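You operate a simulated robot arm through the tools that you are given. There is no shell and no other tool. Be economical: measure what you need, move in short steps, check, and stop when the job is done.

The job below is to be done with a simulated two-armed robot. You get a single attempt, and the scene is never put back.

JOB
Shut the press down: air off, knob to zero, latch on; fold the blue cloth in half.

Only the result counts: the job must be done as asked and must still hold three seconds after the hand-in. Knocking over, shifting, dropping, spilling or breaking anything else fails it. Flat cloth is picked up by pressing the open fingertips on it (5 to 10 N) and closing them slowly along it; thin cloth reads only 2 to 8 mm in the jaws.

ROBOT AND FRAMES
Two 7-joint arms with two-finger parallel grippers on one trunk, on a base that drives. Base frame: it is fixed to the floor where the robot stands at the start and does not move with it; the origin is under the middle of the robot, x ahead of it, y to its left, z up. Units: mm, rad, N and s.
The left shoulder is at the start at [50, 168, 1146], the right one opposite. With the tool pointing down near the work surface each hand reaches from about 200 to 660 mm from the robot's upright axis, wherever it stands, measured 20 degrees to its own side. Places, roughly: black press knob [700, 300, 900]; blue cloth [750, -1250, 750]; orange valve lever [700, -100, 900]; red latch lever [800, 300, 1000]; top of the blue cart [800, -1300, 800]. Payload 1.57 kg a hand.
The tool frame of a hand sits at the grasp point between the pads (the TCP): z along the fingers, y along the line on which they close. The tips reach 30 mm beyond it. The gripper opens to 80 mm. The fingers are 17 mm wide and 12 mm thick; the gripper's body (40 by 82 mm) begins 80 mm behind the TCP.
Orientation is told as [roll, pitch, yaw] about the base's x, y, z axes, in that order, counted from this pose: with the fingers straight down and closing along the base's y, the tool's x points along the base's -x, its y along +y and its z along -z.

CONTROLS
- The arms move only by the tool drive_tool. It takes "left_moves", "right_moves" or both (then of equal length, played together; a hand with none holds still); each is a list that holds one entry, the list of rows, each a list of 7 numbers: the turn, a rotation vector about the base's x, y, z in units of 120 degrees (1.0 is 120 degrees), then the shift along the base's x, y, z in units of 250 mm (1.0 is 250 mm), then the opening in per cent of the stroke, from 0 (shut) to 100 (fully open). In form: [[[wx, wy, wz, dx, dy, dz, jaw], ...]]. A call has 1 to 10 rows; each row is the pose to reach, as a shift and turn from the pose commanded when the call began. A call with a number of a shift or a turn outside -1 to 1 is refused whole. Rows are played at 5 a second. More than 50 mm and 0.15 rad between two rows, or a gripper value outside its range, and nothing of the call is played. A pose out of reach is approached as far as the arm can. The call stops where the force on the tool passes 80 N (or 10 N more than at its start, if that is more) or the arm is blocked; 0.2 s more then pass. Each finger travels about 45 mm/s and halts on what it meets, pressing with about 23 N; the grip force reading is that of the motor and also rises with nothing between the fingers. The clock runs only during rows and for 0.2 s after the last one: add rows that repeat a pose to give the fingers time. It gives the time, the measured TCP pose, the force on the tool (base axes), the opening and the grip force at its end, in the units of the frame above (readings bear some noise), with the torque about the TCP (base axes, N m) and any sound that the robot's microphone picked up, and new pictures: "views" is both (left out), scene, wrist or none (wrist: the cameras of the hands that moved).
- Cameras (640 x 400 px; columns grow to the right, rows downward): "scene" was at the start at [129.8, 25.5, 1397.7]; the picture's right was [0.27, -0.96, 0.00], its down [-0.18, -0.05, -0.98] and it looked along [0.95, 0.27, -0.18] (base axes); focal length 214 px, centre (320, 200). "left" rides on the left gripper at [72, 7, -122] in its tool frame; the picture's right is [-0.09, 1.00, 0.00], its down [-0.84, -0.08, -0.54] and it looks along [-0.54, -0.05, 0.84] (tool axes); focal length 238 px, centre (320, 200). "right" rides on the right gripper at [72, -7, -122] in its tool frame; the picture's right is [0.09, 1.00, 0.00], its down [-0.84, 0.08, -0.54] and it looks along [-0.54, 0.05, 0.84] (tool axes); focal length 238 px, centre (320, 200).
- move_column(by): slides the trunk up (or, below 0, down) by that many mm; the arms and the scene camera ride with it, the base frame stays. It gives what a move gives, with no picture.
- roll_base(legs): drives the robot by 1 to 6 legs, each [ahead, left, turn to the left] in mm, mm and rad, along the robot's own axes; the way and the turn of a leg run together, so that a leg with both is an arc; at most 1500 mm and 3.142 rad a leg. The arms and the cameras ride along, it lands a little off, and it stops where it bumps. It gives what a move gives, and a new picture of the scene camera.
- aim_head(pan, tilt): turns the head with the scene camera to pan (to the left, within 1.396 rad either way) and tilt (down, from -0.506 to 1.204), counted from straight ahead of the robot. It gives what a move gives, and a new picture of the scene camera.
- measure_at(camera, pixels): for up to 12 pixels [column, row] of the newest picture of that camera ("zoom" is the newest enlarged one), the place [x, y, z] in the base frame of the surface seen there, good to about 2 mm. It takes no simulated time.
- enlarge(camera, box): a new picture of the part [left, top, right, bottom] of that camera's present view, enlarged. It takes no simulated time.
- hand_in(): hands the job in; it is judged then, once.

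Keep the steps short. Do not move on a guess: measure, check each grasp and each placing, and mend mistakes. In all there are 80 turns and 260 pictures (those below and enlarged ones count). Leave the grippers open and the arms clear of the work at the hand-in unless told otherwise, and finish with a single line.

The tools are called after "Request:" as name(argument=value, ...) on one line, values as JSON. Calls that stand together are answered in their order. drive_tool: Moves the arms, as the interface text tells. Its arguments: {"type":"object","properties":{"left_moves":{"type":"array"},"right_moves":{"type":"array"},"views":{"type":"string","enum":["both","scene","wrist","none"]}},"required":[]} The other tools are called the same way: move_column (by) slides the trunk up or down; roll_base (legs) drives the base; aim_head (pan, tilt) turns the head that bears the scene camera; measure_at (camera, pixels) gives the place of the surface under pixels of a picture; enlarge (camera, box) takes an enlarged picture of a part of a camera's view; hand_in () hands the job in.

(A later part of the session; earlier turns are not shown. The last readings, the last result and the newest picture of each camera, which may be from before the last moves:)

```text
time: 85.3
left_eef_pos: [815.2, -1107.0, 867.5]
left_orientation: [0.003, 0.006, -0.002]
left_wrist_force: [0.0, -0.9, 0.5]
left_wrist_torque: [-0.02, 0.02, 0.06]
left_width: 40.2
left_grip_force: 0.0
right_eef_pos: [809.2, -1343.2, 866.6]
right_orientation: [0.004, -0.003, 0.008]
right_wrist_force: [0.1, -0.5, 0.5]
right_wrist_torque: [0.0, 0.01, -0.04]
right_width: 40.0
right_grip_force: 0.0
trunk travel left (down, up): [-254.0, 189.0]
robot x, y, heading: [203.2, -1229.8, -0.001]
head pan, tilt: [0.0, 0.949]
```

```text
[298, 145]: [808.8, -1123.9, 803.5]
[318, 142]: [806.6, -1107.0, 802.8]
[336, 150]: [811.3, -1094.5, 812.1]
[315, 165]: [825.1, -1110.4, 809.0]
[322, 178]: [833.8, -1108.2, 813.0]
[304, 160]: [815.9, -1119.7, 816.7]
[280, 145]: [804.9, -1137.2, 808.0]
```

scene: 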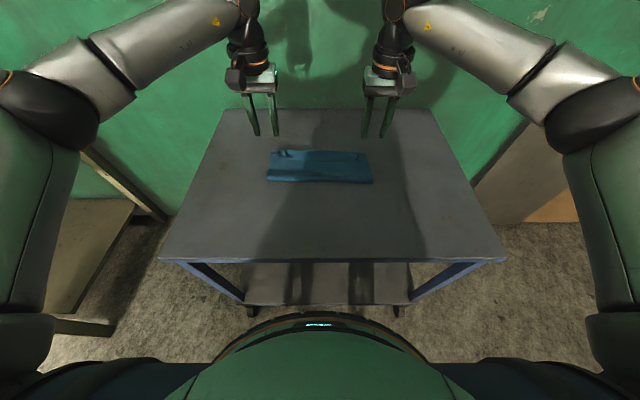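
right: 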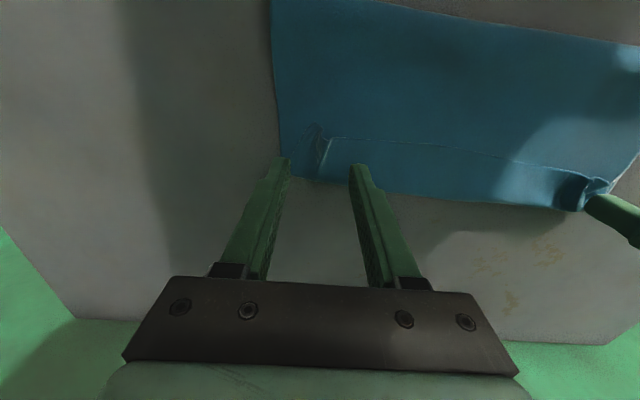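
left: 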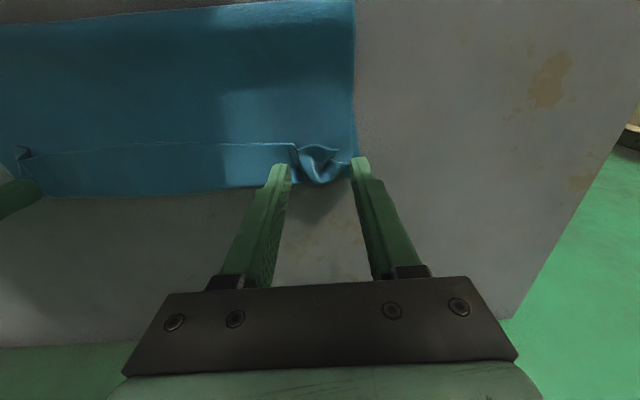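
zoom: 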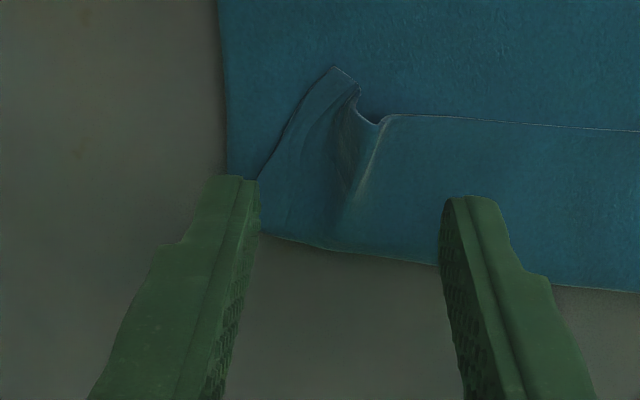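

I'll grip the ridges right at the free edge with the tips just above the lower layer.

Request:
drive_tool(left_moves=[[[0, 0, 0, -0.01, -0.024, -0.06, 50], [0, 0, 0, -0.01, -0.024, -0.124, 50], [0, 0, 0, -0.01, -0.024, -0.124, 38], [0, 0, 0, -0.01, -0.024, -0.124, 26], [0, 0, 0, -0.01, -0.024, -0.124, 14], [0, 0, 0, -0.01, -0.024, -0.124, 5], [0, 0, 0, -0.01, -0.024, -0.124, 0], [0, 0, 0, -0.01, -0.024, -0.124, 0]]], right_moves=[[[0, 0, 0, -0.024, 0.012, -0.06, 50], [0, 0, 0, -0.024, 0.012, -0.124, 50], [0, 0, 0, -0.024, 0.012, -0.124, 38], [0, 0, 0, -0.024, 0.012, -0.124, 26], [0, 0, 0, -0.024, 0.012, -0.124, 14], [0, 0, 0, -0.024, 0.012, -0.124, 5], [0, 0, 0, -0.024, 0.012, -0.124, 0], [0, 0, 0, -0.024, 0.012, -0.124, 0]]], views="wrist")

```text
time: 87.1
left_eef_pos: [812.2, -1114.6, 837.3]
left_orientation: [0.006, 0.006, -0.003]
left_wrist_force: [0.0, -5.1, -1.5]
left_wrist_torque: [-0.09, 0.0, 0.01]
left_width: 3.1
left_grip_force: 23.2
right_eef_pos: [801.9, -1338.8, 836.7]
right_orientation: [0.005, -0.003, 0.008]
right_wrist_force: [0.5, 3.9, 0.5]
right_wrist_torque: [0.15, 0.02, 0.02]
right_width: 2.2
right_grip_force: 22.6
trunk travel left (down, up): [-254.0, 189.0]
robot x, y, heading: [203.7, -1229.8, 0.001]
head pan, tilt: [0.0, 0.949]
```

right: 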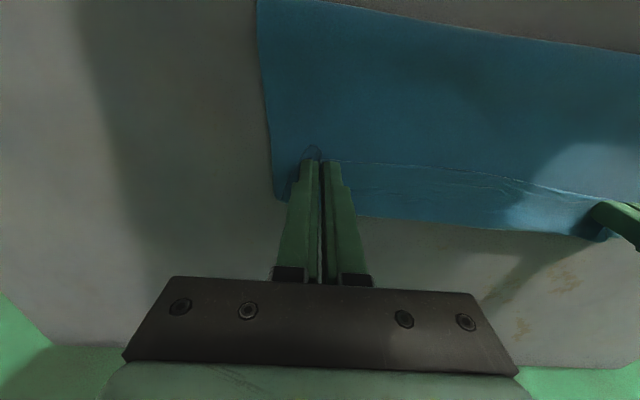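
left: 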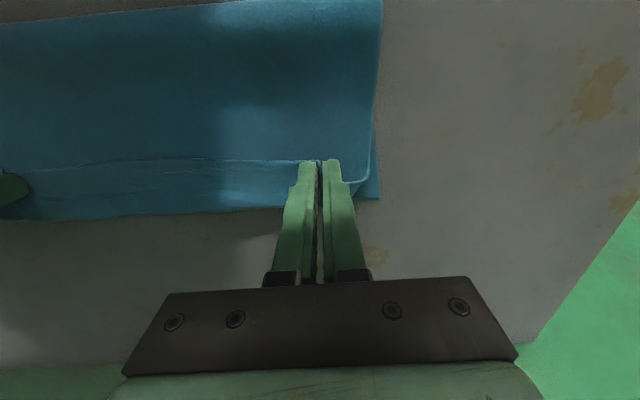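

Both are gripped right at the edge. I'll lift, extend beyond the far edge, lower, then drag back.

Request:
drive_tool(left_moves=[[[0, 0, 0, 0, 0, 0.1, 0], [0, 0, 0, 0.0, 0, 0.2, 0], [0, 0, 0, 0.06, 0, 0.2, 0], [0, 0, 0, 0.11, 0, 0.16, 0], [0, 0, 0, 0.148, 0, 0.1, 0], [0, 0, 0, 0.15, 0, 0.04, 0], [0, 0, 0, 0.15, 0, 0.0, 0], [0, 0, 0, 0.12, 0, -0.004, 0], [0, 0, 0, 0.09, 0, -0.008, 0]]], right_moves=[[[0, 0, 0, 0, 0, 0.1, 0], [0, 0, 0, 0.0, 0, 0.2, 0], [0, 0, 0, 0.06, 0, 0.2, 0], [0, 0, 0, 0.11, -0.01, 0.16, 0], [0, 0, 0, 0.148, -0.01, 0.1, 0], [0, 0, 0, 0.152, -0.01, 0.04, 0], [0, 0, 0, 0.152, -0.01, 0.0, 0], [0, 0, 0, 0.12, -0.01, -0.004, 0], [0, 0, 0, 0.095, -0.01, -0.008, 0]]], views="both")

Request:
enlarge(camera="scene", box=[240, 130, 400, 220])

```text
time: 89.1
left_eef_pos: [821.9, -1108.5, 836.7]
left_orientation: [0.002, 0.005, -0.001]
left_wrist_force: [0.6, -17.2, 0.1]
left_wrist_torque: [-0.46, -0.04, 0.02]
left_width: 3.1
left_grip_force: 23.2
left hand out of reach, approached as far as the arm can: row 3, 4, 5, 6, 7, 8, 9
right_eef_pos: [821.6, -1342.0, 833.8]
right_orientation: [0.006, -0.003, 0.009]
right_wrist_force: [0.2, 17.0, 1.8]
right_wrist_torque: [0.52, 0.04, 0.07]
right_width: 2.2
right_grip_force: 23.5
right hand out of reach, approached as far as the arm can: row 4, 5, 6, 7, 8, 9
trunk travel left (down, up): [-254.0, 189.0]
robot x, y, heading: [203.4, -1231.0, 0.0]
head pan, tilt: [0.0, 0.949]
```

scene: 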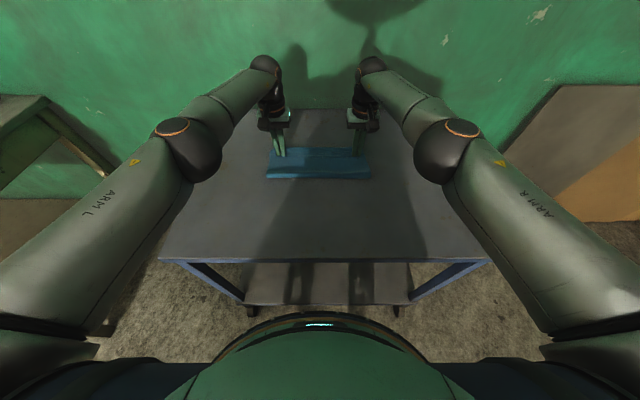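
right: 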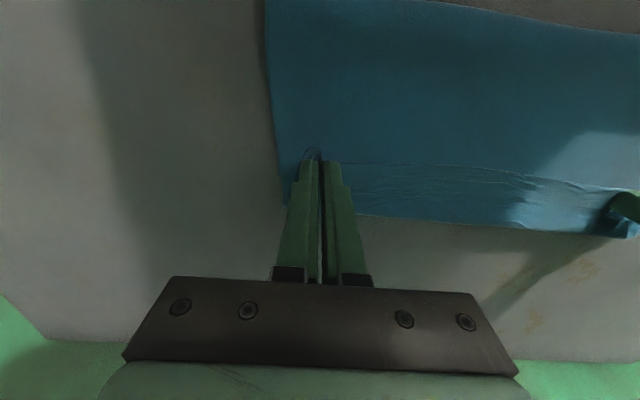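
left: 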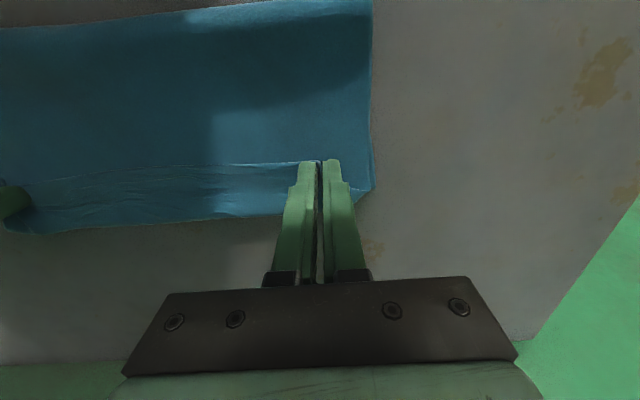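

```text
4.00 times, centred on (320, 175) of scene
```

zoom: 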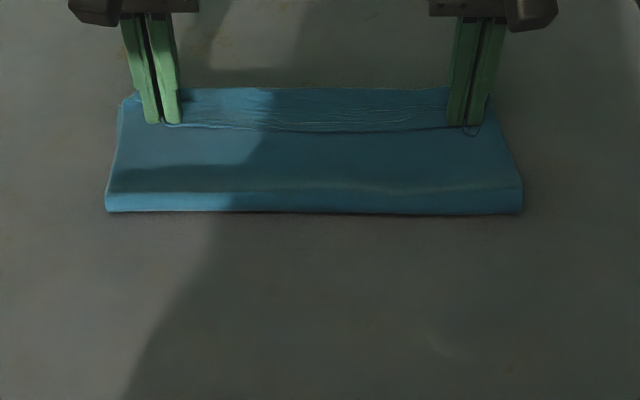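

The reach ended near x 840, but the hem has moved forward. I'll measure the present layout.

Request:
measure_at(camera="zoom", pixels=[[320, 90], [320, 120], [320, 131], [320, 140], [320, 160], [320, 185], [320, 212], [108, 210], [522, 212], [122, 105]])

Request:
measure_at(camera="left", pixels=[[200, 165], [200, 190], [200, 220], [372, 190], [100, 165], [100, 225]])

```text
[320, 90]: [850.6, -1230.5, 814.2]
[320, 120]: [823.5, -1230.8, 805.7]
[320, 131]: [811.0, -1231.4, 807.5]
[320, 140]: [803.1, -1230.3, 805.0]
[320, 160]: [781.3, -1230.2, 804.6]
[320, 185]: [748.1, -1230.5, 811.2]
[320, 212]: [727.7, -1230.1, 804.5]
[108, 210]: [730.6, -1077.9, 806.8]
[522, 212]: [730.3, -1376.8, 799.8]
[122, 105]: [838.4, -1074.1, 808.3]
```

```text
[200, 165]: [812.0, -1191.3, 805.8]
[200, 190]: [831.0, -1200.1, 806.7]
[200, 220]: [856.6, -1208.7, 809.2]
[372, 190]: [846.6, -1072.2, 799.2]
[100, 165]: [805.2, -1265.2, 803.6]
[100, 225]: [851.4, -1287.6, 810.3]
```

The hem stays curled because the fingers keep the same side up. I'll unfold completely, pull the cloth a bit closer to me for reach, and redo the pick with the hands pitched so the edge turns over. First, unfolding.

Request:
drive_tool(left_moves=[[[0, 0, 0, -0.06, -0.01, 0.16, 0], [0, 0, 0, -0.16, -0.012, 0.3, 0], [0, 0, 0, -0.3, -0.012, 0.38, 0], [0, 0, 0, -0.46, -0.012, 0.42, 0], [0, 0, 0, -0.62, -0.012, 0.42, 0], [0, 0, 0, -0.78, -0.012, 0.36, 0], [0, 0, 0, -0.9, -0.012, 0.24, 0], [0, 0, 0, -0.988, -0.012, 0.12, 0]]], right_moves=[[[0, 0, 0, -0.06, 0.008, 0.16, 0], [0, 0, 0, -0.16, 0.008, 0.3, 0], [0, 0, 0, -0.3, 0.008, 0.38, 0], [0, 0, 0, -0.46, 0.008, 0.42, 0], [0, 0, 0, -0.62, 0.008, 0.42, 0], [0, 0, 0, -0.78, 0.008, 0.36, 0], [0, 0, 0, -0.9, 0.008, 0.24, 0], [0, 0, 0, -0.988, 0.008, 0.12, 0]]], views="none")

Request:
drive_tool(left_moves=[[[0, 0, 0, -0.1, 0, -0.05, 0], [0, 0, 0, -0.16, 0, -0.1, 0], [0, 0, 0, -0.2, 0, -0.11, 0], [0, 0, 0, -0.24, 0, -0.11, 0]]], right_moves=[[[0, 0, 0, -0.1, 0, -0.05, 0], [0, 0, 0, -0.16, 0, -0.1, 0], [0, 0, 0, -0.2, 0, -0.11, 0], [0, 0, 0, -0.24, 0, -0.11, 0]]], views="scene")

Request:
enlarge(camera="scene", box=[220, 110, 420, 270])

```text
time: 90.9
left_eef_pos: [575.9, -1111.0, 867.4]
left_orientation: [0.006, 0.003, 0.001]
left_wrist_force: [0.8, -12.2, -0.2]
left_wrist_torque: [-0.36, -0.03, -0.01]
left_width: 3.2
left_grip_force: 23.0
right_eef_pos: [575.1, -1341.5, 864.2]
right_orientation: [0.005, -0.003, 0.006]
right_wrist_force: [-0.8, 12.7, 0.8]
right_wrist_torque: [0.4, 0.03, 0.09]
right_width: 2.3
right_grip_force: 23.2
trunk travel left (down, up): [-254.0, 189.0]
robot x, y, heading: [206.6, -1229.4, -0.006]
head pan, tilt: [0.0, 0.949]
```

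```text
time: 91.9
left_eef_pos: [515.7, -1111.3, 839.6]
left_orientation: [0.005, 0.002, 0.0]
left_wrist_force: [0.0, -11.0, -0.4]
left_wrist_torque: [-0.37, 0.0, 0.03]
left_width: 3.3
left_grip_force: 23.3
right_eef_pos: [515.6, -1340.4, 836.8]
right_orientation: [0.004, -0.002, 0.007]
right_wrist_force: [0.3, 10.5, 0.8]
right_wrist_torque: [0.34, 0.03, 0.07]
right_width: 2.2
right_grip_force: 23.2
trunk travel left (down, up): [-254.0, 189.0]
robot x, y, heading: [207.3, -1231.5, -0.006]
head pan, tilt: [0.0, 0.949]
```

scene: 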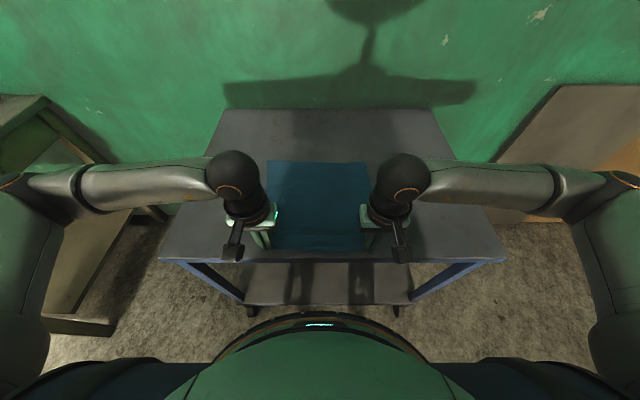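

```text
2.50 times, centred on (320, 190) of scene
```

zoom: 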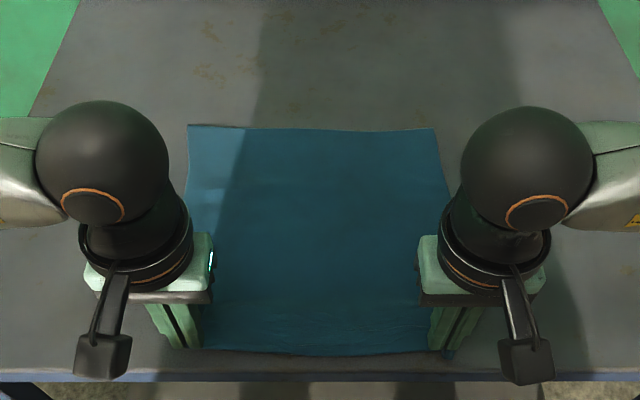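

Flat again and closer to me (far edge at x≈800). I'll release, lift, and back the base 110 mm for the pitched pick.

Request:
drive_tool(left_moves=[[[0, 0, 0, 0, -0.01, -0.012, 0], [0, 0, 0, 0, -0.01, -0.012, 20], [0, 0, 0, 0, -0.01, -0.012, 38], [0, 0, 0, 0, -0.01, 0.1, 50], [0, 0, 0, 0, -0.01, 0.25, 50], [0, 0, 0, 0, -0.01, 0.4, 50]]], right_moves=[[[0, 0, 0, 0, 0.01, -0.01, 0], [0, 0, 0, 0, 0.01, -0.01, 20], [0, 0, 0, 0, 0.01, -0.01, 38], [0, 0, 0, 0, 0.01, 0.1, 50], [0, 0, 0, 0, 0.01, 0.25, 50], [0, 0, 0, 0, 0.01, 0.4, 50]]], views="none")

Request:
roll_base(legs=[[-110, 0, 0]])

Request:
enlarge(camera="scene", box=[220, 90, 420, 250])

```text
time: 93.3
left_eef_pos: [514.5, -1112.4, 939.9]
left_orientation: [0.007, 0.007, -0.001]
left_wrist_force: [-0.6, 0.2, -0.2]
left_wrist_torque: [0.01, 0.0, -0.03]
left_width: 40.2
left_grip_force: 0.1
right_eef_pos: [516.5, -1339.3, 936.9]
right_orientation: [0.004, -0.002, 0.006]
right_wrist_force: [-0.6, -0.1, 0.0]
right_wrist_torque: [-0.02, 0.01, -0.01]
right_width: 39.9
right_grip_force: 0.1
trunk travel left (down, up): [-254.0, 189.0]
robot x, y, heading: [201.1, -1229.5, -0.002]
head pan, tilt: [0.0, 0.949]
```

```text
time: 94.5
left_eef_pos: [404.1, -1112.7, 940.1]
left_orientation: [0.008, 0.006, -0.002]
left_wrist_force: [-0.5, 0.1, -0.6]
left_wrist_torque: [-0.01, 0.01, -0.01]
left_width: 39.7
left_grip_force: 0.0
right_eef_pos: [404.8, -1339.2, 936.3]
right_orientation: [0.002, -0.002, 0.006]
right_wrist_force: [-1.0, 0.9, 0.3]
right_wrist_torque: [0.0, -0.04, 0.02]
right_width: 40.0
right_grip_force: 0.0
trunk travel left (down, up): [-254.0, 189.0]
robot x, y, heading: [91.7, -1230.0, -0.003]
head pan, tilt: [0.0, 0.949]
```

scene: 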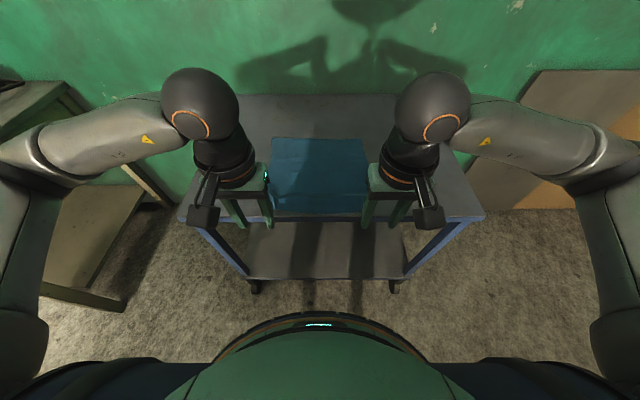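

```text
2.50 times, centred on (320, 170) of scene
```

zoom: 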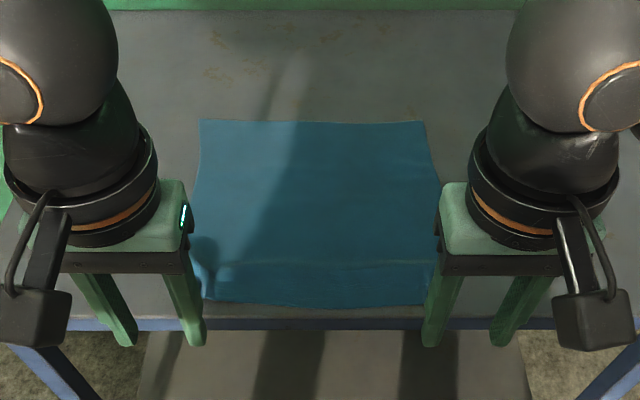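

I'll pitch both hands forward by about 55°.

Request:
drive_tool(left_moves=[[[0, -0.065, 0, 0, 0, 0, 50], [0, -0.13, 0, 0, 0, 0, 50], [0, -0.195, 0, 0, 0, 0, 50], [0, -0.26, 0, 0, 0, 0, 50], [0, -0.325, 0, 0, 0, -0.03, 50], [0, -0.39, 0, 0, 0, -0.06, 50], [0, -0.458, 0, 0, 0, -0.1, 50]]], right_moves=[[[0, -0.065, 0, 0, 0, 0, 50], [0, -0.13, 0, 0, 0, 0, 50], [0, -0.195, 0, 0, 0, 0, 50], [0, -0.26, 0, 0, 0, 0, 50], [0, -0.325, 0, 0, 0, -0.03, 50], [0, -0.39, 0, 0, 0, -0.06, 50], [0, -0.458, 0, 0, 0, -0.1, 50]]], views="both")

Request:
enlarge(camera="scene", box=[240, 120, 400, 240])

```text
time: 96.1
left_eef_pos: [438.5, -1163.8, 896.5]
left_orientation: [0.006, -0.957, 0.001]
left_wrist_force: [0.8, 0.2, 0.0]
left_wrist_torque: [0.02, -0.03, -0.03]
left_width: 40.0
left_grip_force: 0.0
left hand out of reach, approached as far as the arm can: row 4, 5, 6, 7
right_eef_pos: [438.0, -1292.7, 895.1]
right_orientation: [-0.004, -0.964, 0.007]
right_wrist_force: [0.1, -0.5, 0.2]
right_wrist_torque: [0.01, 0.01, -0.01]
right_width: 40.1
right_grip_force: 0.1
right hand out of reach, approached as far as the arm can: row 4, 5, 6, 7
trunk travel left (down, up): [-254.0, 189.0]
robot x, y, heading: [95.9, -1232.4, -0.0]
head pan, tilt: [0.0, 0.949]
```

scene: 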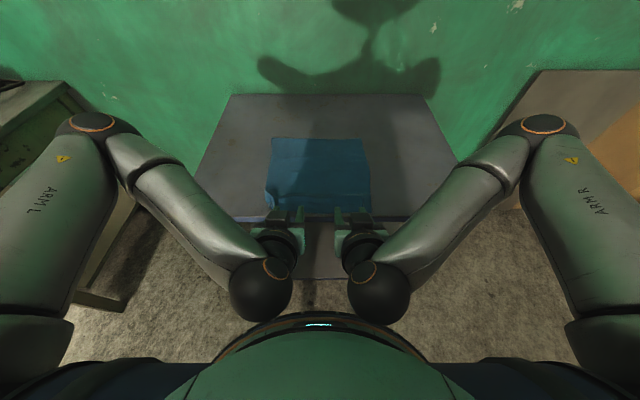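
right: 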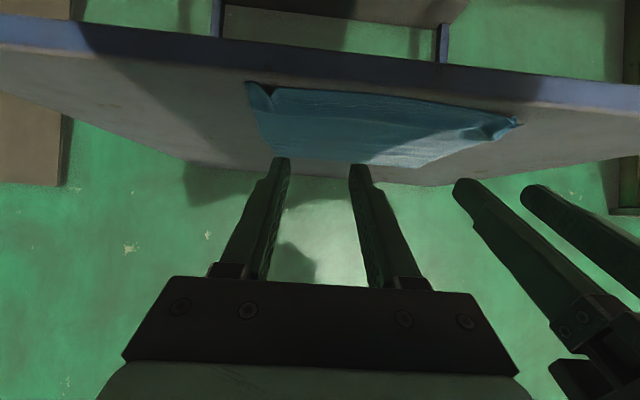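
left: 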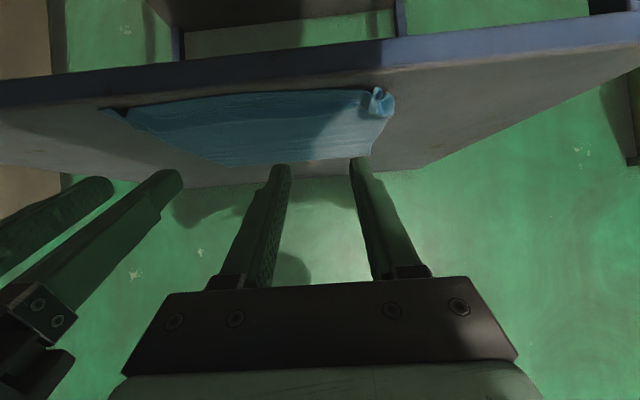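

```text
3.33 times, centred on (320, 180) of scene
```

zoom: 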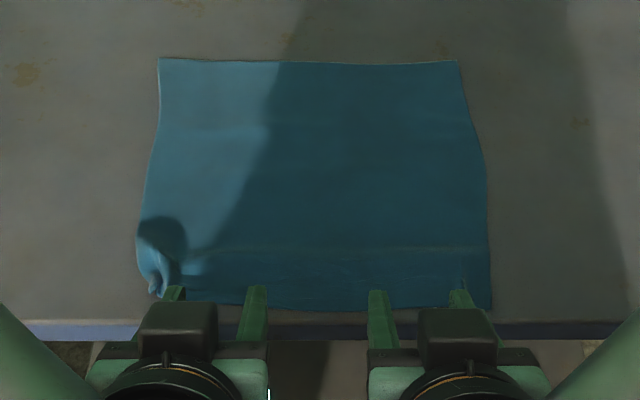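

The pitched pose works. I'll measure the near edge and the puckers.

Request:
measure_at(camera="zoom", pixels=[[160, 60], [458, 62], [152, 285], [162, 275], [145, 250], [470, 285], [490, 308], [320, 308], [220, 300], [310, 62]])

Request:
measure_at(camera="left", pixels=[[378, 92], [376, 104], [390, 106], [340, 93]])

Request:
measure_at(camera="right", pixels=[[268, 93], [250, 84], [300, 90], [272, 100], [500, 128]])

Request:
enlarge(camera="right", box=[230, 70, 330, 130])

Request:
enlarge(camera="left", box=[320, 70, 420, 130])

```text
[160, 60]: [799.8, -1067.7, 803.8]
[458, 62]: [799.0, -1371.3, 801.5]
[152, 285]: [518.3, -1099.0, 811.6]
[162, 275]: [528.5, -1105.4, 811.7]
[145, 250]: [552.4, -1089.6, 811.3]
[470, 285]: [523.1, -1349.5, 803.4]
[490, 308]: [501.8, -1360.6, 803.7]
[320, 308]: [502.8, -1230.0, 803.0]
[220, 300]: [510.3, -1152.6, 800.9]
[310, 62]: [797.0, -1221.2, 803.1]
```

```text
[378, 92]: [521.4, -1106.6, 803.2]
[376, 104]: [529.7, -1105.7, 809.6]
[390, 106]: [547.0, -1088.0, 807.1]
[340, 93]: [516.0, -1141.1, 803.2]
```

```text
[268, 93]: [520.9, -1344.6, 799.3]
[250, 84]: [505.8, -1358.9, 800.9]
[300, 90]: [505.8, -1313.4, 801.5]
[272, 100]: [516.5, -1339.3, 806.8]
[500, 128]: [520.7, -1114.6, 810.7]
```

```text
6.40 times, centred on (280, 100) of right
```

zoom: 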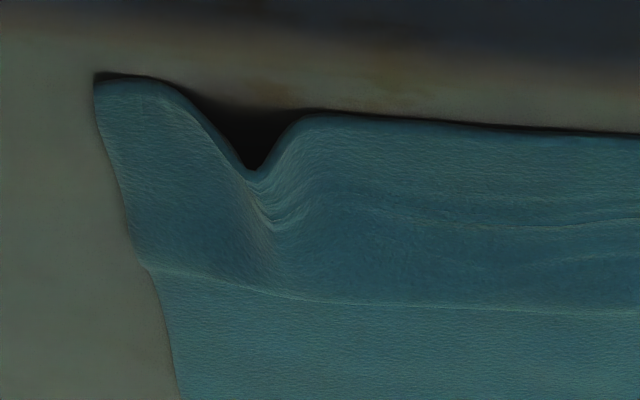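

```text
6.40 times, centred on (370, 100) of left
```

zoom: 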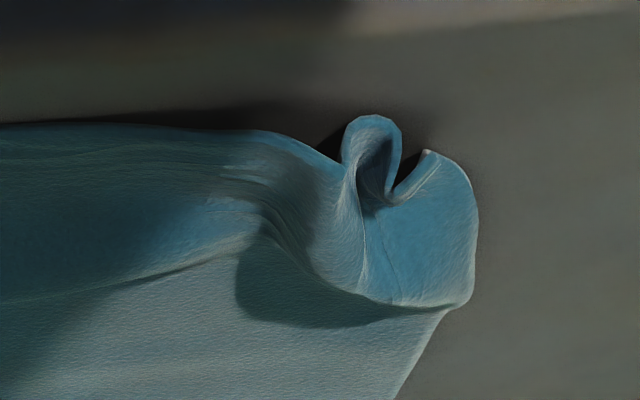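

I'll bring the pitched fingertips over the puckers: left (521,-1106), right (521,-1343).

Request:
drive_tool(left_moves=[[[0, 0, 0, 0.08, 0.06, -0.02, 50], [0, 0, 0, 0.16, 0.12, -0.06, 50], [0, 0, 0, 0.22, 0.18, -0.12, 50], [0, 0, 0, 0.246, 0.232, -0.2, 50], [0, 0, 0, 0.246, 0.232, -0.22, 50]]], right_moves=[[[0, 0, 0, 0.08, -0.05, -0.02, 50], [0, 0, 0, 0.16, -0.1, -0.06, 50], [0, 0, 0, 0.24, -0.15, -0.12, 50], [0, 0, 0, 0.268, -0.198, -0.2, 50], [0, 0, 0, 0.268, -0.198, -0.22, 50]]], views="both")

Request:
enlarge(camera="left", box=[240, 60, 420, 200])

Request:
enlarge(camera="right", box=[220, 60, 400, 200])

```text
time: 97.3
left_eef_pos: [501.4, -1104.3, 841.0]
left_orientation: [0.009, -0.954, -0.004]
left_wrist_force: [0.0, 0.6, -0.2]
left_wrist_torque: [0.03, 0.0, -0.01]
left_width: 39.9
left_grip_force: 0.1
right_eef_pos: [503.3, -1343.2, 839.1]
right_orientation: [-0.004, -0.962, 0.01]
right_wrist_force: [0.1, 0.6, -0.2]
right_wrist_torque: [0.01, 0.01, 0.02]
right_width: 40.1
right_grip_force: 0.1
trunk travel left (down, up): [-254.0, 189.0]
robot x, y, heading: [93.9, -1229.0, 0.001]
head pan, tilt: [0.0, 0.949]
```

scene: 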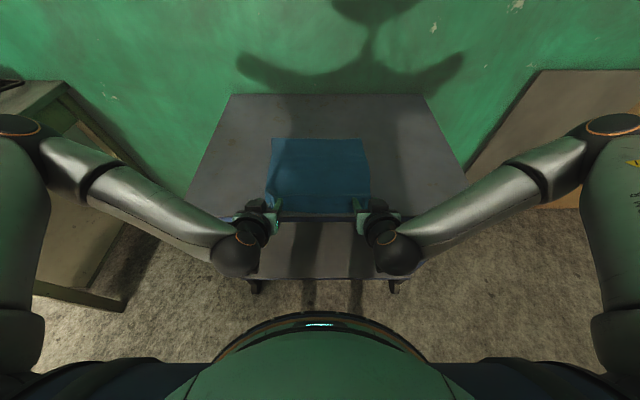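
right: 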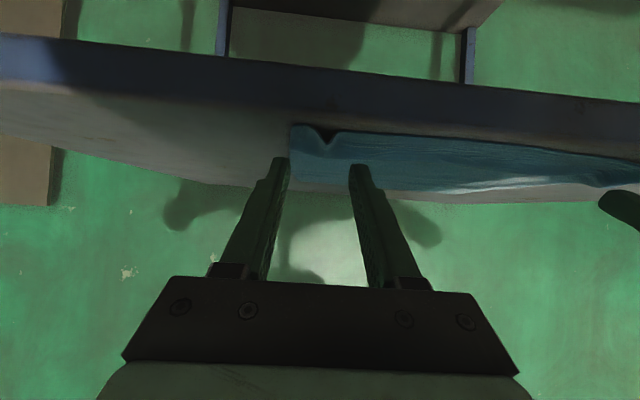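
left: 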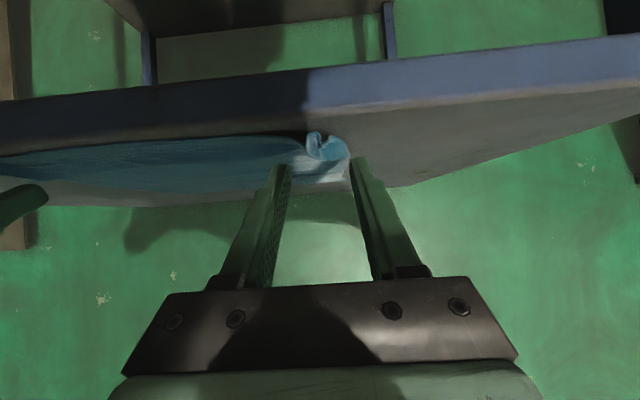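

```text
2.86 times, centred on (330, 130) of left
```

zoom: 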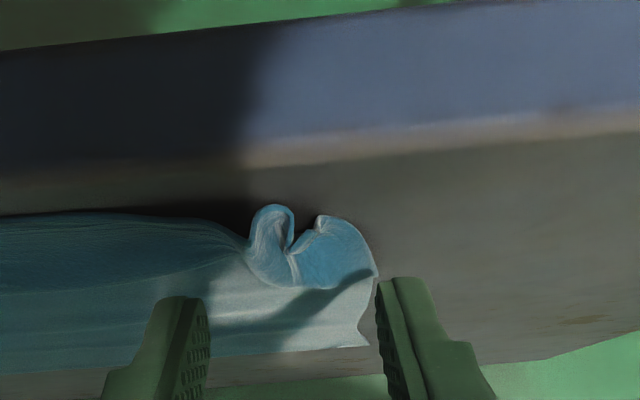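

```text
2.86 times, centred on (310, 130) of right
```

zoom: 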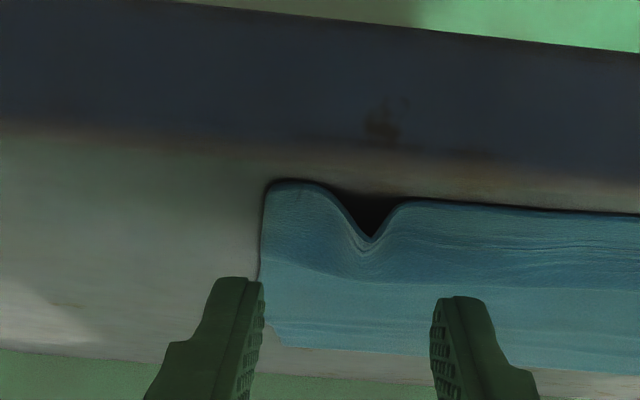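

I'll lower gently to contact and read the forces.

Request:
drive_tool(left_moves=[[[0, 0, 0, 0.0, -0.006, -0.03, 50], [0, 0, 0, 0.0, -0.006, -0.05, 50], [0, 0, 0, 0.0, -0.006, -0.06, 50], [0, 0, 0, 0.0, -0.006, -0.06, 50]]], right_moves=[[[0, 0, 0, 0.008, 0, -0.03, 50], [0, 0, 0, 0.008, 0, -0.045, 50], [0, 0, 0, 0.008, 0, -0.055, 50], [0, 0, 0, 0.008, 0, -0.055, 50]]], views="none")

```text
time: 98.3
left_eef_pos: [500.8, -1106.0, 826.2]
left_orientation: [0.011, -0.956, -0.003]
left_wrist_force: [0.9, 0.0, -0.2]
left_wrist_torque: [-0.01, -0.03, 0.0]
left_width: 40.1
left_grip_force: 0.0
right_eef_pos: [505.3, -1343.4, 826.1]
right_orientation: [-0.004, -0.961, 0.01]
right_wrist_force: [-0.8, -1.0, 1.0]
right_wrist_torque: [0.0, -0.01, 0.0]
right_width: 40.1
right_grip_force: 0.0
trunk travel left (down, up): [-254.0, 189.0]
robot x, y, heading: [98.8, -1231.4, -0.003]
head pan, tilt: [0.0, 0.949]
```

No contact yet; a few more millimetres.

Request:
drive_tool(left_moves=[[[0, 0, 0, 0, 0, -0.01, 50], [0, 0, 0, 0, 0, -0.016, 50], [0, 0, 0, 0, 0, -0.022, 50], [0, 0, 0, 0, 0, -0.022, 50]]], right_moves=[[[0, 0, 0, 0, 0, -0.01, 50], [0, 0, 0, 0, 0, -0.016, 50], [0, 0, 0, 0, 0, -0.022, 50], [0, 0, 0, 0, 0, -0.022, 50]]], views="none")

```text
time: 99.3
left_eef_pos: [500.2, -1106.6, 826.1]
left_orientation: [0.006, -0.966, 0.0]
left_wrist_force: [1.4, 2.4, 20.0]
left_wrist_torque: [-0.42, -0.42, 0.03]
left_width: 39.1
left_grip_force: 0.0
right_eef_pos: [505.0, -1343.0, 824.4]
right_orientation: [-0.002, -0.976, 0.006]
right_wrist_force: [-1.0, -3.2, 32.7]
right_wrist_torque: [0.13, -0.66, -0.02]
right_width: 39.9
right_grip_force: 0.0
trunk travel left (down, up): [-254.0, 189.0]
robot x, y, heading: [90.6, -1230.7, -0.002]
head pan, tilt: [0.0, 0.949]
```

Too firm (20 and 33 N). I'll ease to about 8 N, then close slowly.

Request:
drive_tool(left_moves=[[[0, 0, 0, 0, 0, 0.006, 50], [0, 0, 0, 0, 0, 0.006, 42], [0, 0, 0, 0, 0, 0.006, 34], [0, 0, 0, 0, 0, 0.006, 26], [0, 0, 0, 0, 0, 0.006, 18], [0, 0, 0, 0, 0, 0.006, 10], [0, 0, 0, 0, 0, 0.006, 4], [0, 0, 0, 0, 0, 0.006, 0], [0, 0, 0, 0, 0, 0.006, 0]]], right_moves=[[[0, 0, 0, 0, 0, 0.011, 50], [0, 0, 0, 0, 0, 0.011, 42], [0, 0, 0, 0, 0, 0.011, 34], [0, 0, 0, 0, 0, 0.011, 26], [0, 0, 0, 0, 0, 0.011, 18], [0, 0, 0, 0, 0, 0.011, 10], [0, 0, 0, 0, 0, 0.011, 4], [0, 0, 0, 0, 0, 0.011, 0], [0, 0, 0, 0, 0, 0.011, 0]]], views="wrist")

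Request:
enlarge(camera="left", box=[240, 60, 420, 200])

Request:
enlarge(camera="right", box=[220, 60, 400, 200])

```text
time: 101.3
left_eef_pos: [500.2, -1109.4, 826.1]
left_orientation: [0.0, -0.962, 0.0]
left_wrist_force: [-2.4, -13.8, 15.9]
left_wrist_torque: [-0.42, -0.3, -0.27]
left_width: 3.6
left_grip_force: 23.1
right_eef_pos: [503.9, -1340.0, 824.5]
right_orientation: [0.006, -0.969, 0.007]
right_wrist_force: [-2.5, 12.4, 19.6]
right_wrist_torque: [0.27, -0.32, 0.31]
right_width: 3.1
right_grip_force: 23.0
trunk travel left (down, up): [-254.0, 189.0]
robot x, y, heading: [96.3, -1225.6, -0.003]
head pan, tilt: [0.0, 0.949]
```

right: 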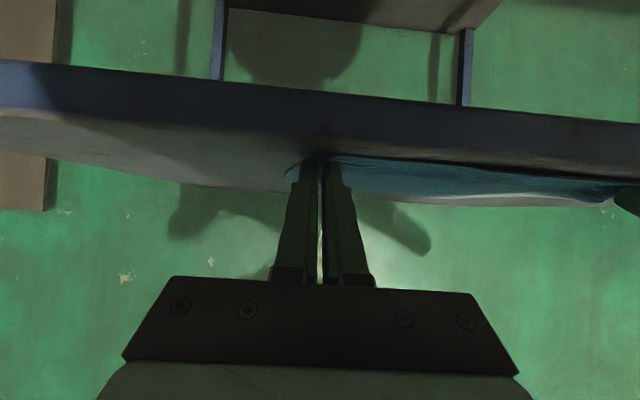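
left: 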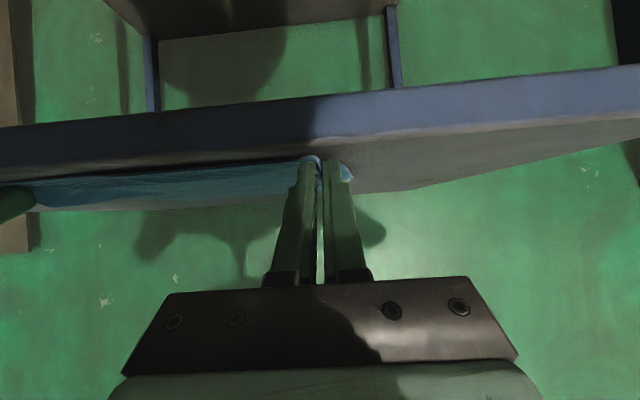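

```text
2.86 times, centred on (330, 130) of left
```

zoom: 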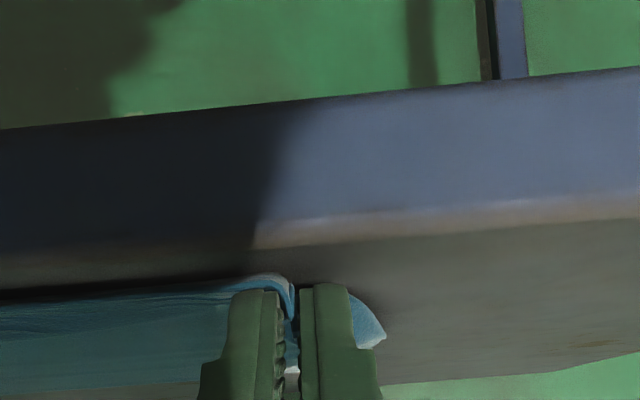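

```text
2.86 times, centred on (310, 130) of right
```

zoom: 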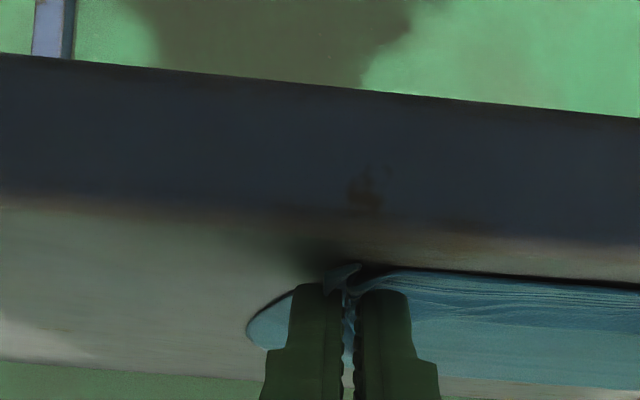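

Both are gripped right at the edge (3.6 and 3.1 mm). I'll lift while rotating the hands to vertical so the edge turns over.

Request:
drive_tool(left_moves=[[[0, 0.057, 0, 0.017, -0.012, 0.076, 0], [0, 0.114, 0, 0.043, -0.012, 0.158, 0], [0, 0.171, 0, 0.082, -0.012, 0.235, 0], [0, 0.229, 0, 0.127, -0.012, 0.302, 0], [0, 0.286, 0, 0.18, -0.012, 0.356, 0], [0, 0.343, 0, 0.238, -0.012, 0.4, 0], [0, 0.4, 0, 0.296, -0.012, 0.435, 0], [0, 0.458, 0, 0.35, -0.012, 0.456, 0]]], right_moves=[[[0, 0.057, 0, 0.017, 0.012, 0.076, 0], [0, 0.114, 0, 0.043, 0.012, 0.158, 0], [0, 0.171, 0, 0.082, 0.012, 0.235, 0], [0, 0.229, 0, 0.127, 0.012, 0.302, 0], [0, 0.286, 0, 0.18, 0.012, 0.356, 0], [0, 0.343, 0, 0.238, 0.012, 0.4, 0], [0, 0.4, 0, 0.296, 0.012, 0.435, 0], [0, 0.458, 0, 0.35, 0.012, 0.456, 0]]], views="both")

```text
time: 103.1
left_eef_pos: [588.4, -1109.5, 935.7]
left_orientation: [0.002, 0.009, -0.005]
left_wrist_force: [-0.3, -8.1, -0.6]
left_wrist_torque: [-0.21, 0.01, 0.08]
left_width: 3.3
left_grip_force: 23.1
right_eef_pos: [593.5, -1340.5, 935.0]
right_orientation: [0.006, 0.003, 0.011]
right_wrist_force: [-0.4, 8.6, 0.1]
right_wrist_torque: [0.29, 0.0, -0.04]
right_width: 1.9
right_grip_force: 23.0
trunk travel left (down, up): [-254.0, 189.0]
robot x, y, heading: [95.9, -1229.7, 0.001]
head pan, tilt: [0.0, 0.949]
5 turns are left
```

scene: 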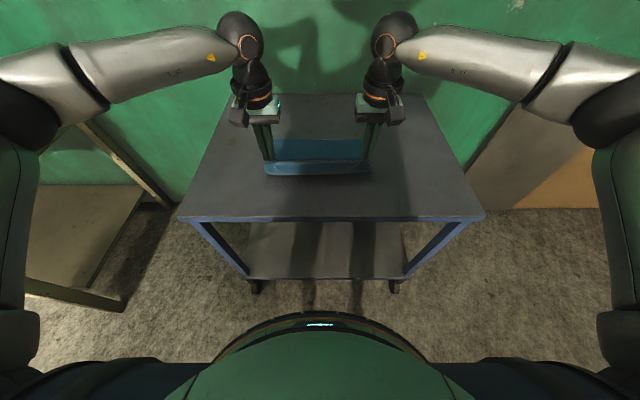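
right: 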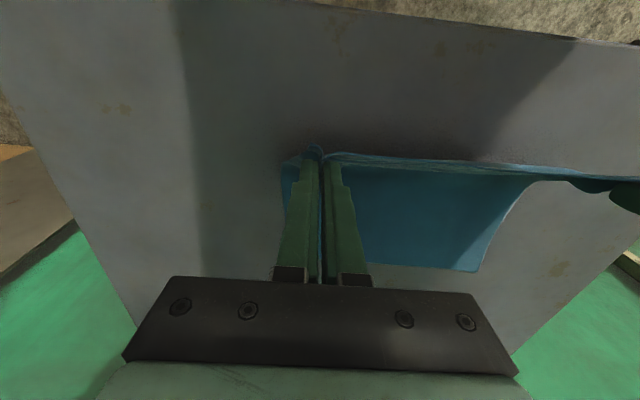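
left: 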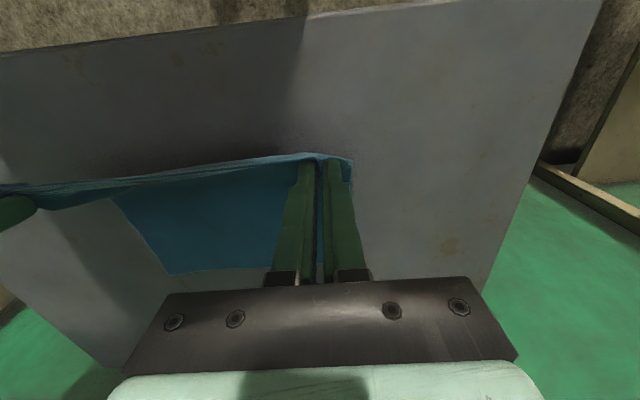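

Five turns are left. I'll roll the base forward 95 mm with the edge held high, then lay it down.

Request:
roll_base(legs=[[95, 0, 0]])

Request:
drive_tool(left_moves=[[[0, 0, 0, 0.12, 0, 0, 0], [0, 0, 0, 0.24, 0, -0.06, 0], [0, 0, 0, 0.33, 0, -0.16, 0], [0, 0, 0, 0.39, 0, -0.28, 0], [0, 0, 0, 0.42, 0, -0.385, 0], [0, 0, 0, 0.42, 0, -0.4, 0], [0, 0, 0, 0.42, 0, -0.4, 15], [0, 0, 0, 0.42, 0, -0.4, 30], [0, 0, 0, 0.43, 0, -0.25, 40], [0, 0, 0, 0.4, 0, -0.08, 70]]], right_moves=[[[0, 0, 0, 0.12, 0, 0, 0], [0, 0, 0, 0.23, 0, -0.06, 0], [0, 0, 0, 0.32, 0, -0.16, 0], [0, 0, 0, 0.375, 0, -0.28, 0], [0, 0, 0, 0.4, 0, -0.385, 0], [0, 0, 0, 0.4, 0, -0.4, 0], [0, 0, 0, 0.4, 0, -0.4, 15], [0, 0, 0, 0.4, 0, -0.4, 30], [0, 0, 0, 0.41, 0, -0.25, 40], [0, 0, 0, 0.38, 0, -0.08, 70]]], views="both")

```text
time: 104.2
left_eef_pos: [683.7, -1110.4, 935.7]
left_orientation: [0.005, 0.004, -0.003]
left_wrist_force: [0.6, -9.5, 0.1]
left_wrist_torque: [-0.27, 0.0, 0.09]
left_width: 3.3
left_grip_force: 23.2
right_eef_pos: [687.4, -1341.0, 937.4]
right_orientation: [0.005, -0.002, 0.007]
right_wrist_force: [-0.4, 10.0, -0.4]
right_wrist_torque: [0.3, 0.01, -0.05]
right_width: 1.9
right_grip_force: 22.9
trunk travel left (down, up): [-254.0, 189.0]
robot x, y, heading: [191.3, -1224.1, -0.001]
head pan, tilt: [0.0, 0.949]
```

scene: 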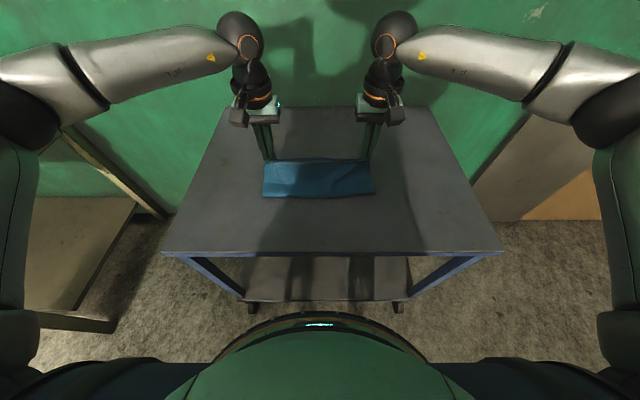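

```text
time: 106.4
left_eef_pos: [782.0, -1108.0, 915.6]
left_orientation: [0.007, 0.005, -0.003]
left_wrist_force: [-0.1, -0.8, -0.6]
left_wrist_torque: [0.01, -0.01, -0.01]
left_width: 55.7
left_grip_force: 0.1
right_eef_pos: [782.3, -1340.8, 916.0]
right_orientation: [0.006, -0.004, 0.006]
right_wrist_force: [-0.1, -0.2, -0.2]
right_wrist_torque: [-0.01, 0.02, -0.01]
right_width: 55.9
right_grip_force: 0.1
trunk travel left (down, up): [-254.0, 189.0]
robot x, y, heading: [190.3, -1228.2, -0.002]
head pan, tilt: [0.0, 0.949]
4 turns are left
```

scene: 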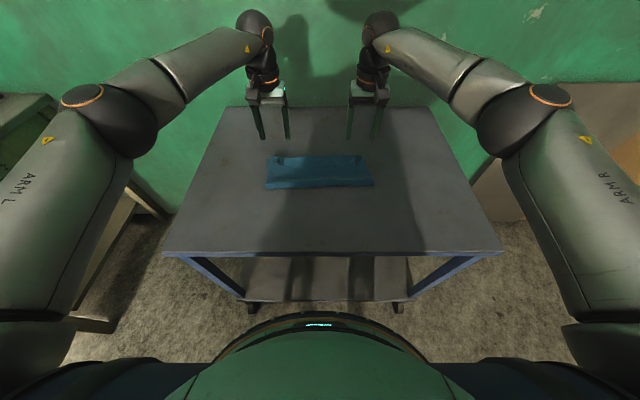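
right: 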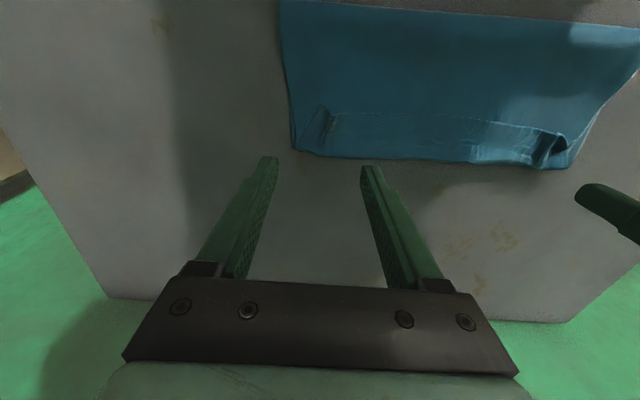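
left: 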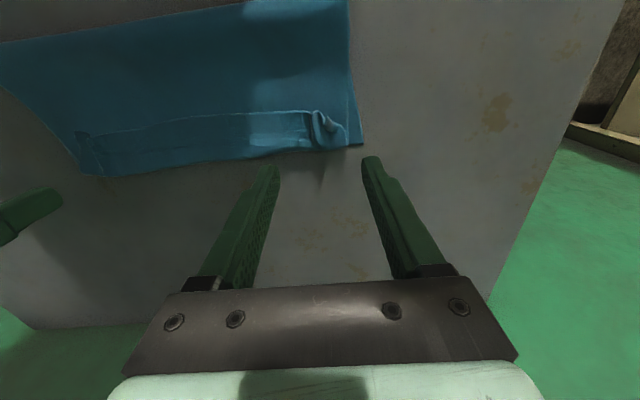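

The turn is counted per message, so I'll measure the result.

Request:
enlarge(camera="scene", box=[240, 130, 400, 220])

Request:
measure_at(camera="left", pixels=[[210, 113], [210, 130], [210, 160], [322, 120], [325, 142], [360, 145], [150, 125], [150, 168]])

Request:
measure_at(camera="scene", pixels=[[320, 188], [320, 180], [320, 172], [320, 165], [320, 160], [320, 156], [268, 188], [372, 186], [280, 162], [360, 162]])

Request:
measure_at(camera="right", pixels=[[450, 118], [450, 140], [450, 160], [325, 115], [320, 128], [300, 150]])

```text
4.00 times, centred on (320, 175) of scene
```

zoom: 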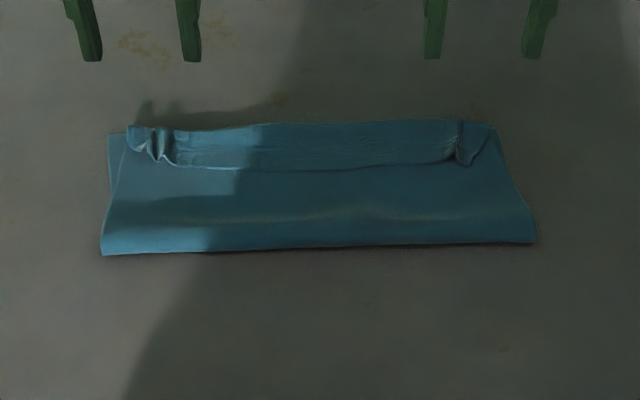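

```text
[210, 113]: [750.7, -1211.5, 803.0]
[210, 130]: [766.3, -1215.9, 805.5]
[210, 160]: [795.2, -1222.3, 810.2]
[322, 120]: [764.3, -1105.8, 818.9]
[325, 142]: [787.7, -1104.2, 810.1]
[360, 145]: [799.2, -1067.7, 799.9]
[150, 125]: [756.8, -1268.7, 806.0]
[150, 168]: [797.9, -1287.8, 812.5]
```

```text
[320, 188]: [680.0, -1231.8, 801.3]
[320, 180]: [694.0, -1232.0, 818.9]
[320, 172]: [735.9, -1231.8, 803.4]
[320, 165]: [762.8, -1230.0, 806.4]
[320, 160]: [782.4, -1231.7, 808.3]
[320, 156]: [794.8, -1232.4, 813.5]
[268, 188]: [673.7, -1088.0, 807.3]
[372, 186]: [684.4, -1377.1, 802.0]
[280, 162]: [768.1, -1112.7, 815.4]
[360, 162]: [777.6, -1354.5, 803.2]
```

```text
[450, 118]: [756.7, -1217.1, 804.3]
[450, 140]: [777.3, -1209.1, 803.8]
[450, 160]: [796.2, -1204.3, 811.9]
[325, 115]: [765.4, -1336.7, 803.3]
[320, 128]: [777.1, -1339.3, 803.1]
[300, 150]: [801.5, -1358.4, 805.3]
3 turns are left
```

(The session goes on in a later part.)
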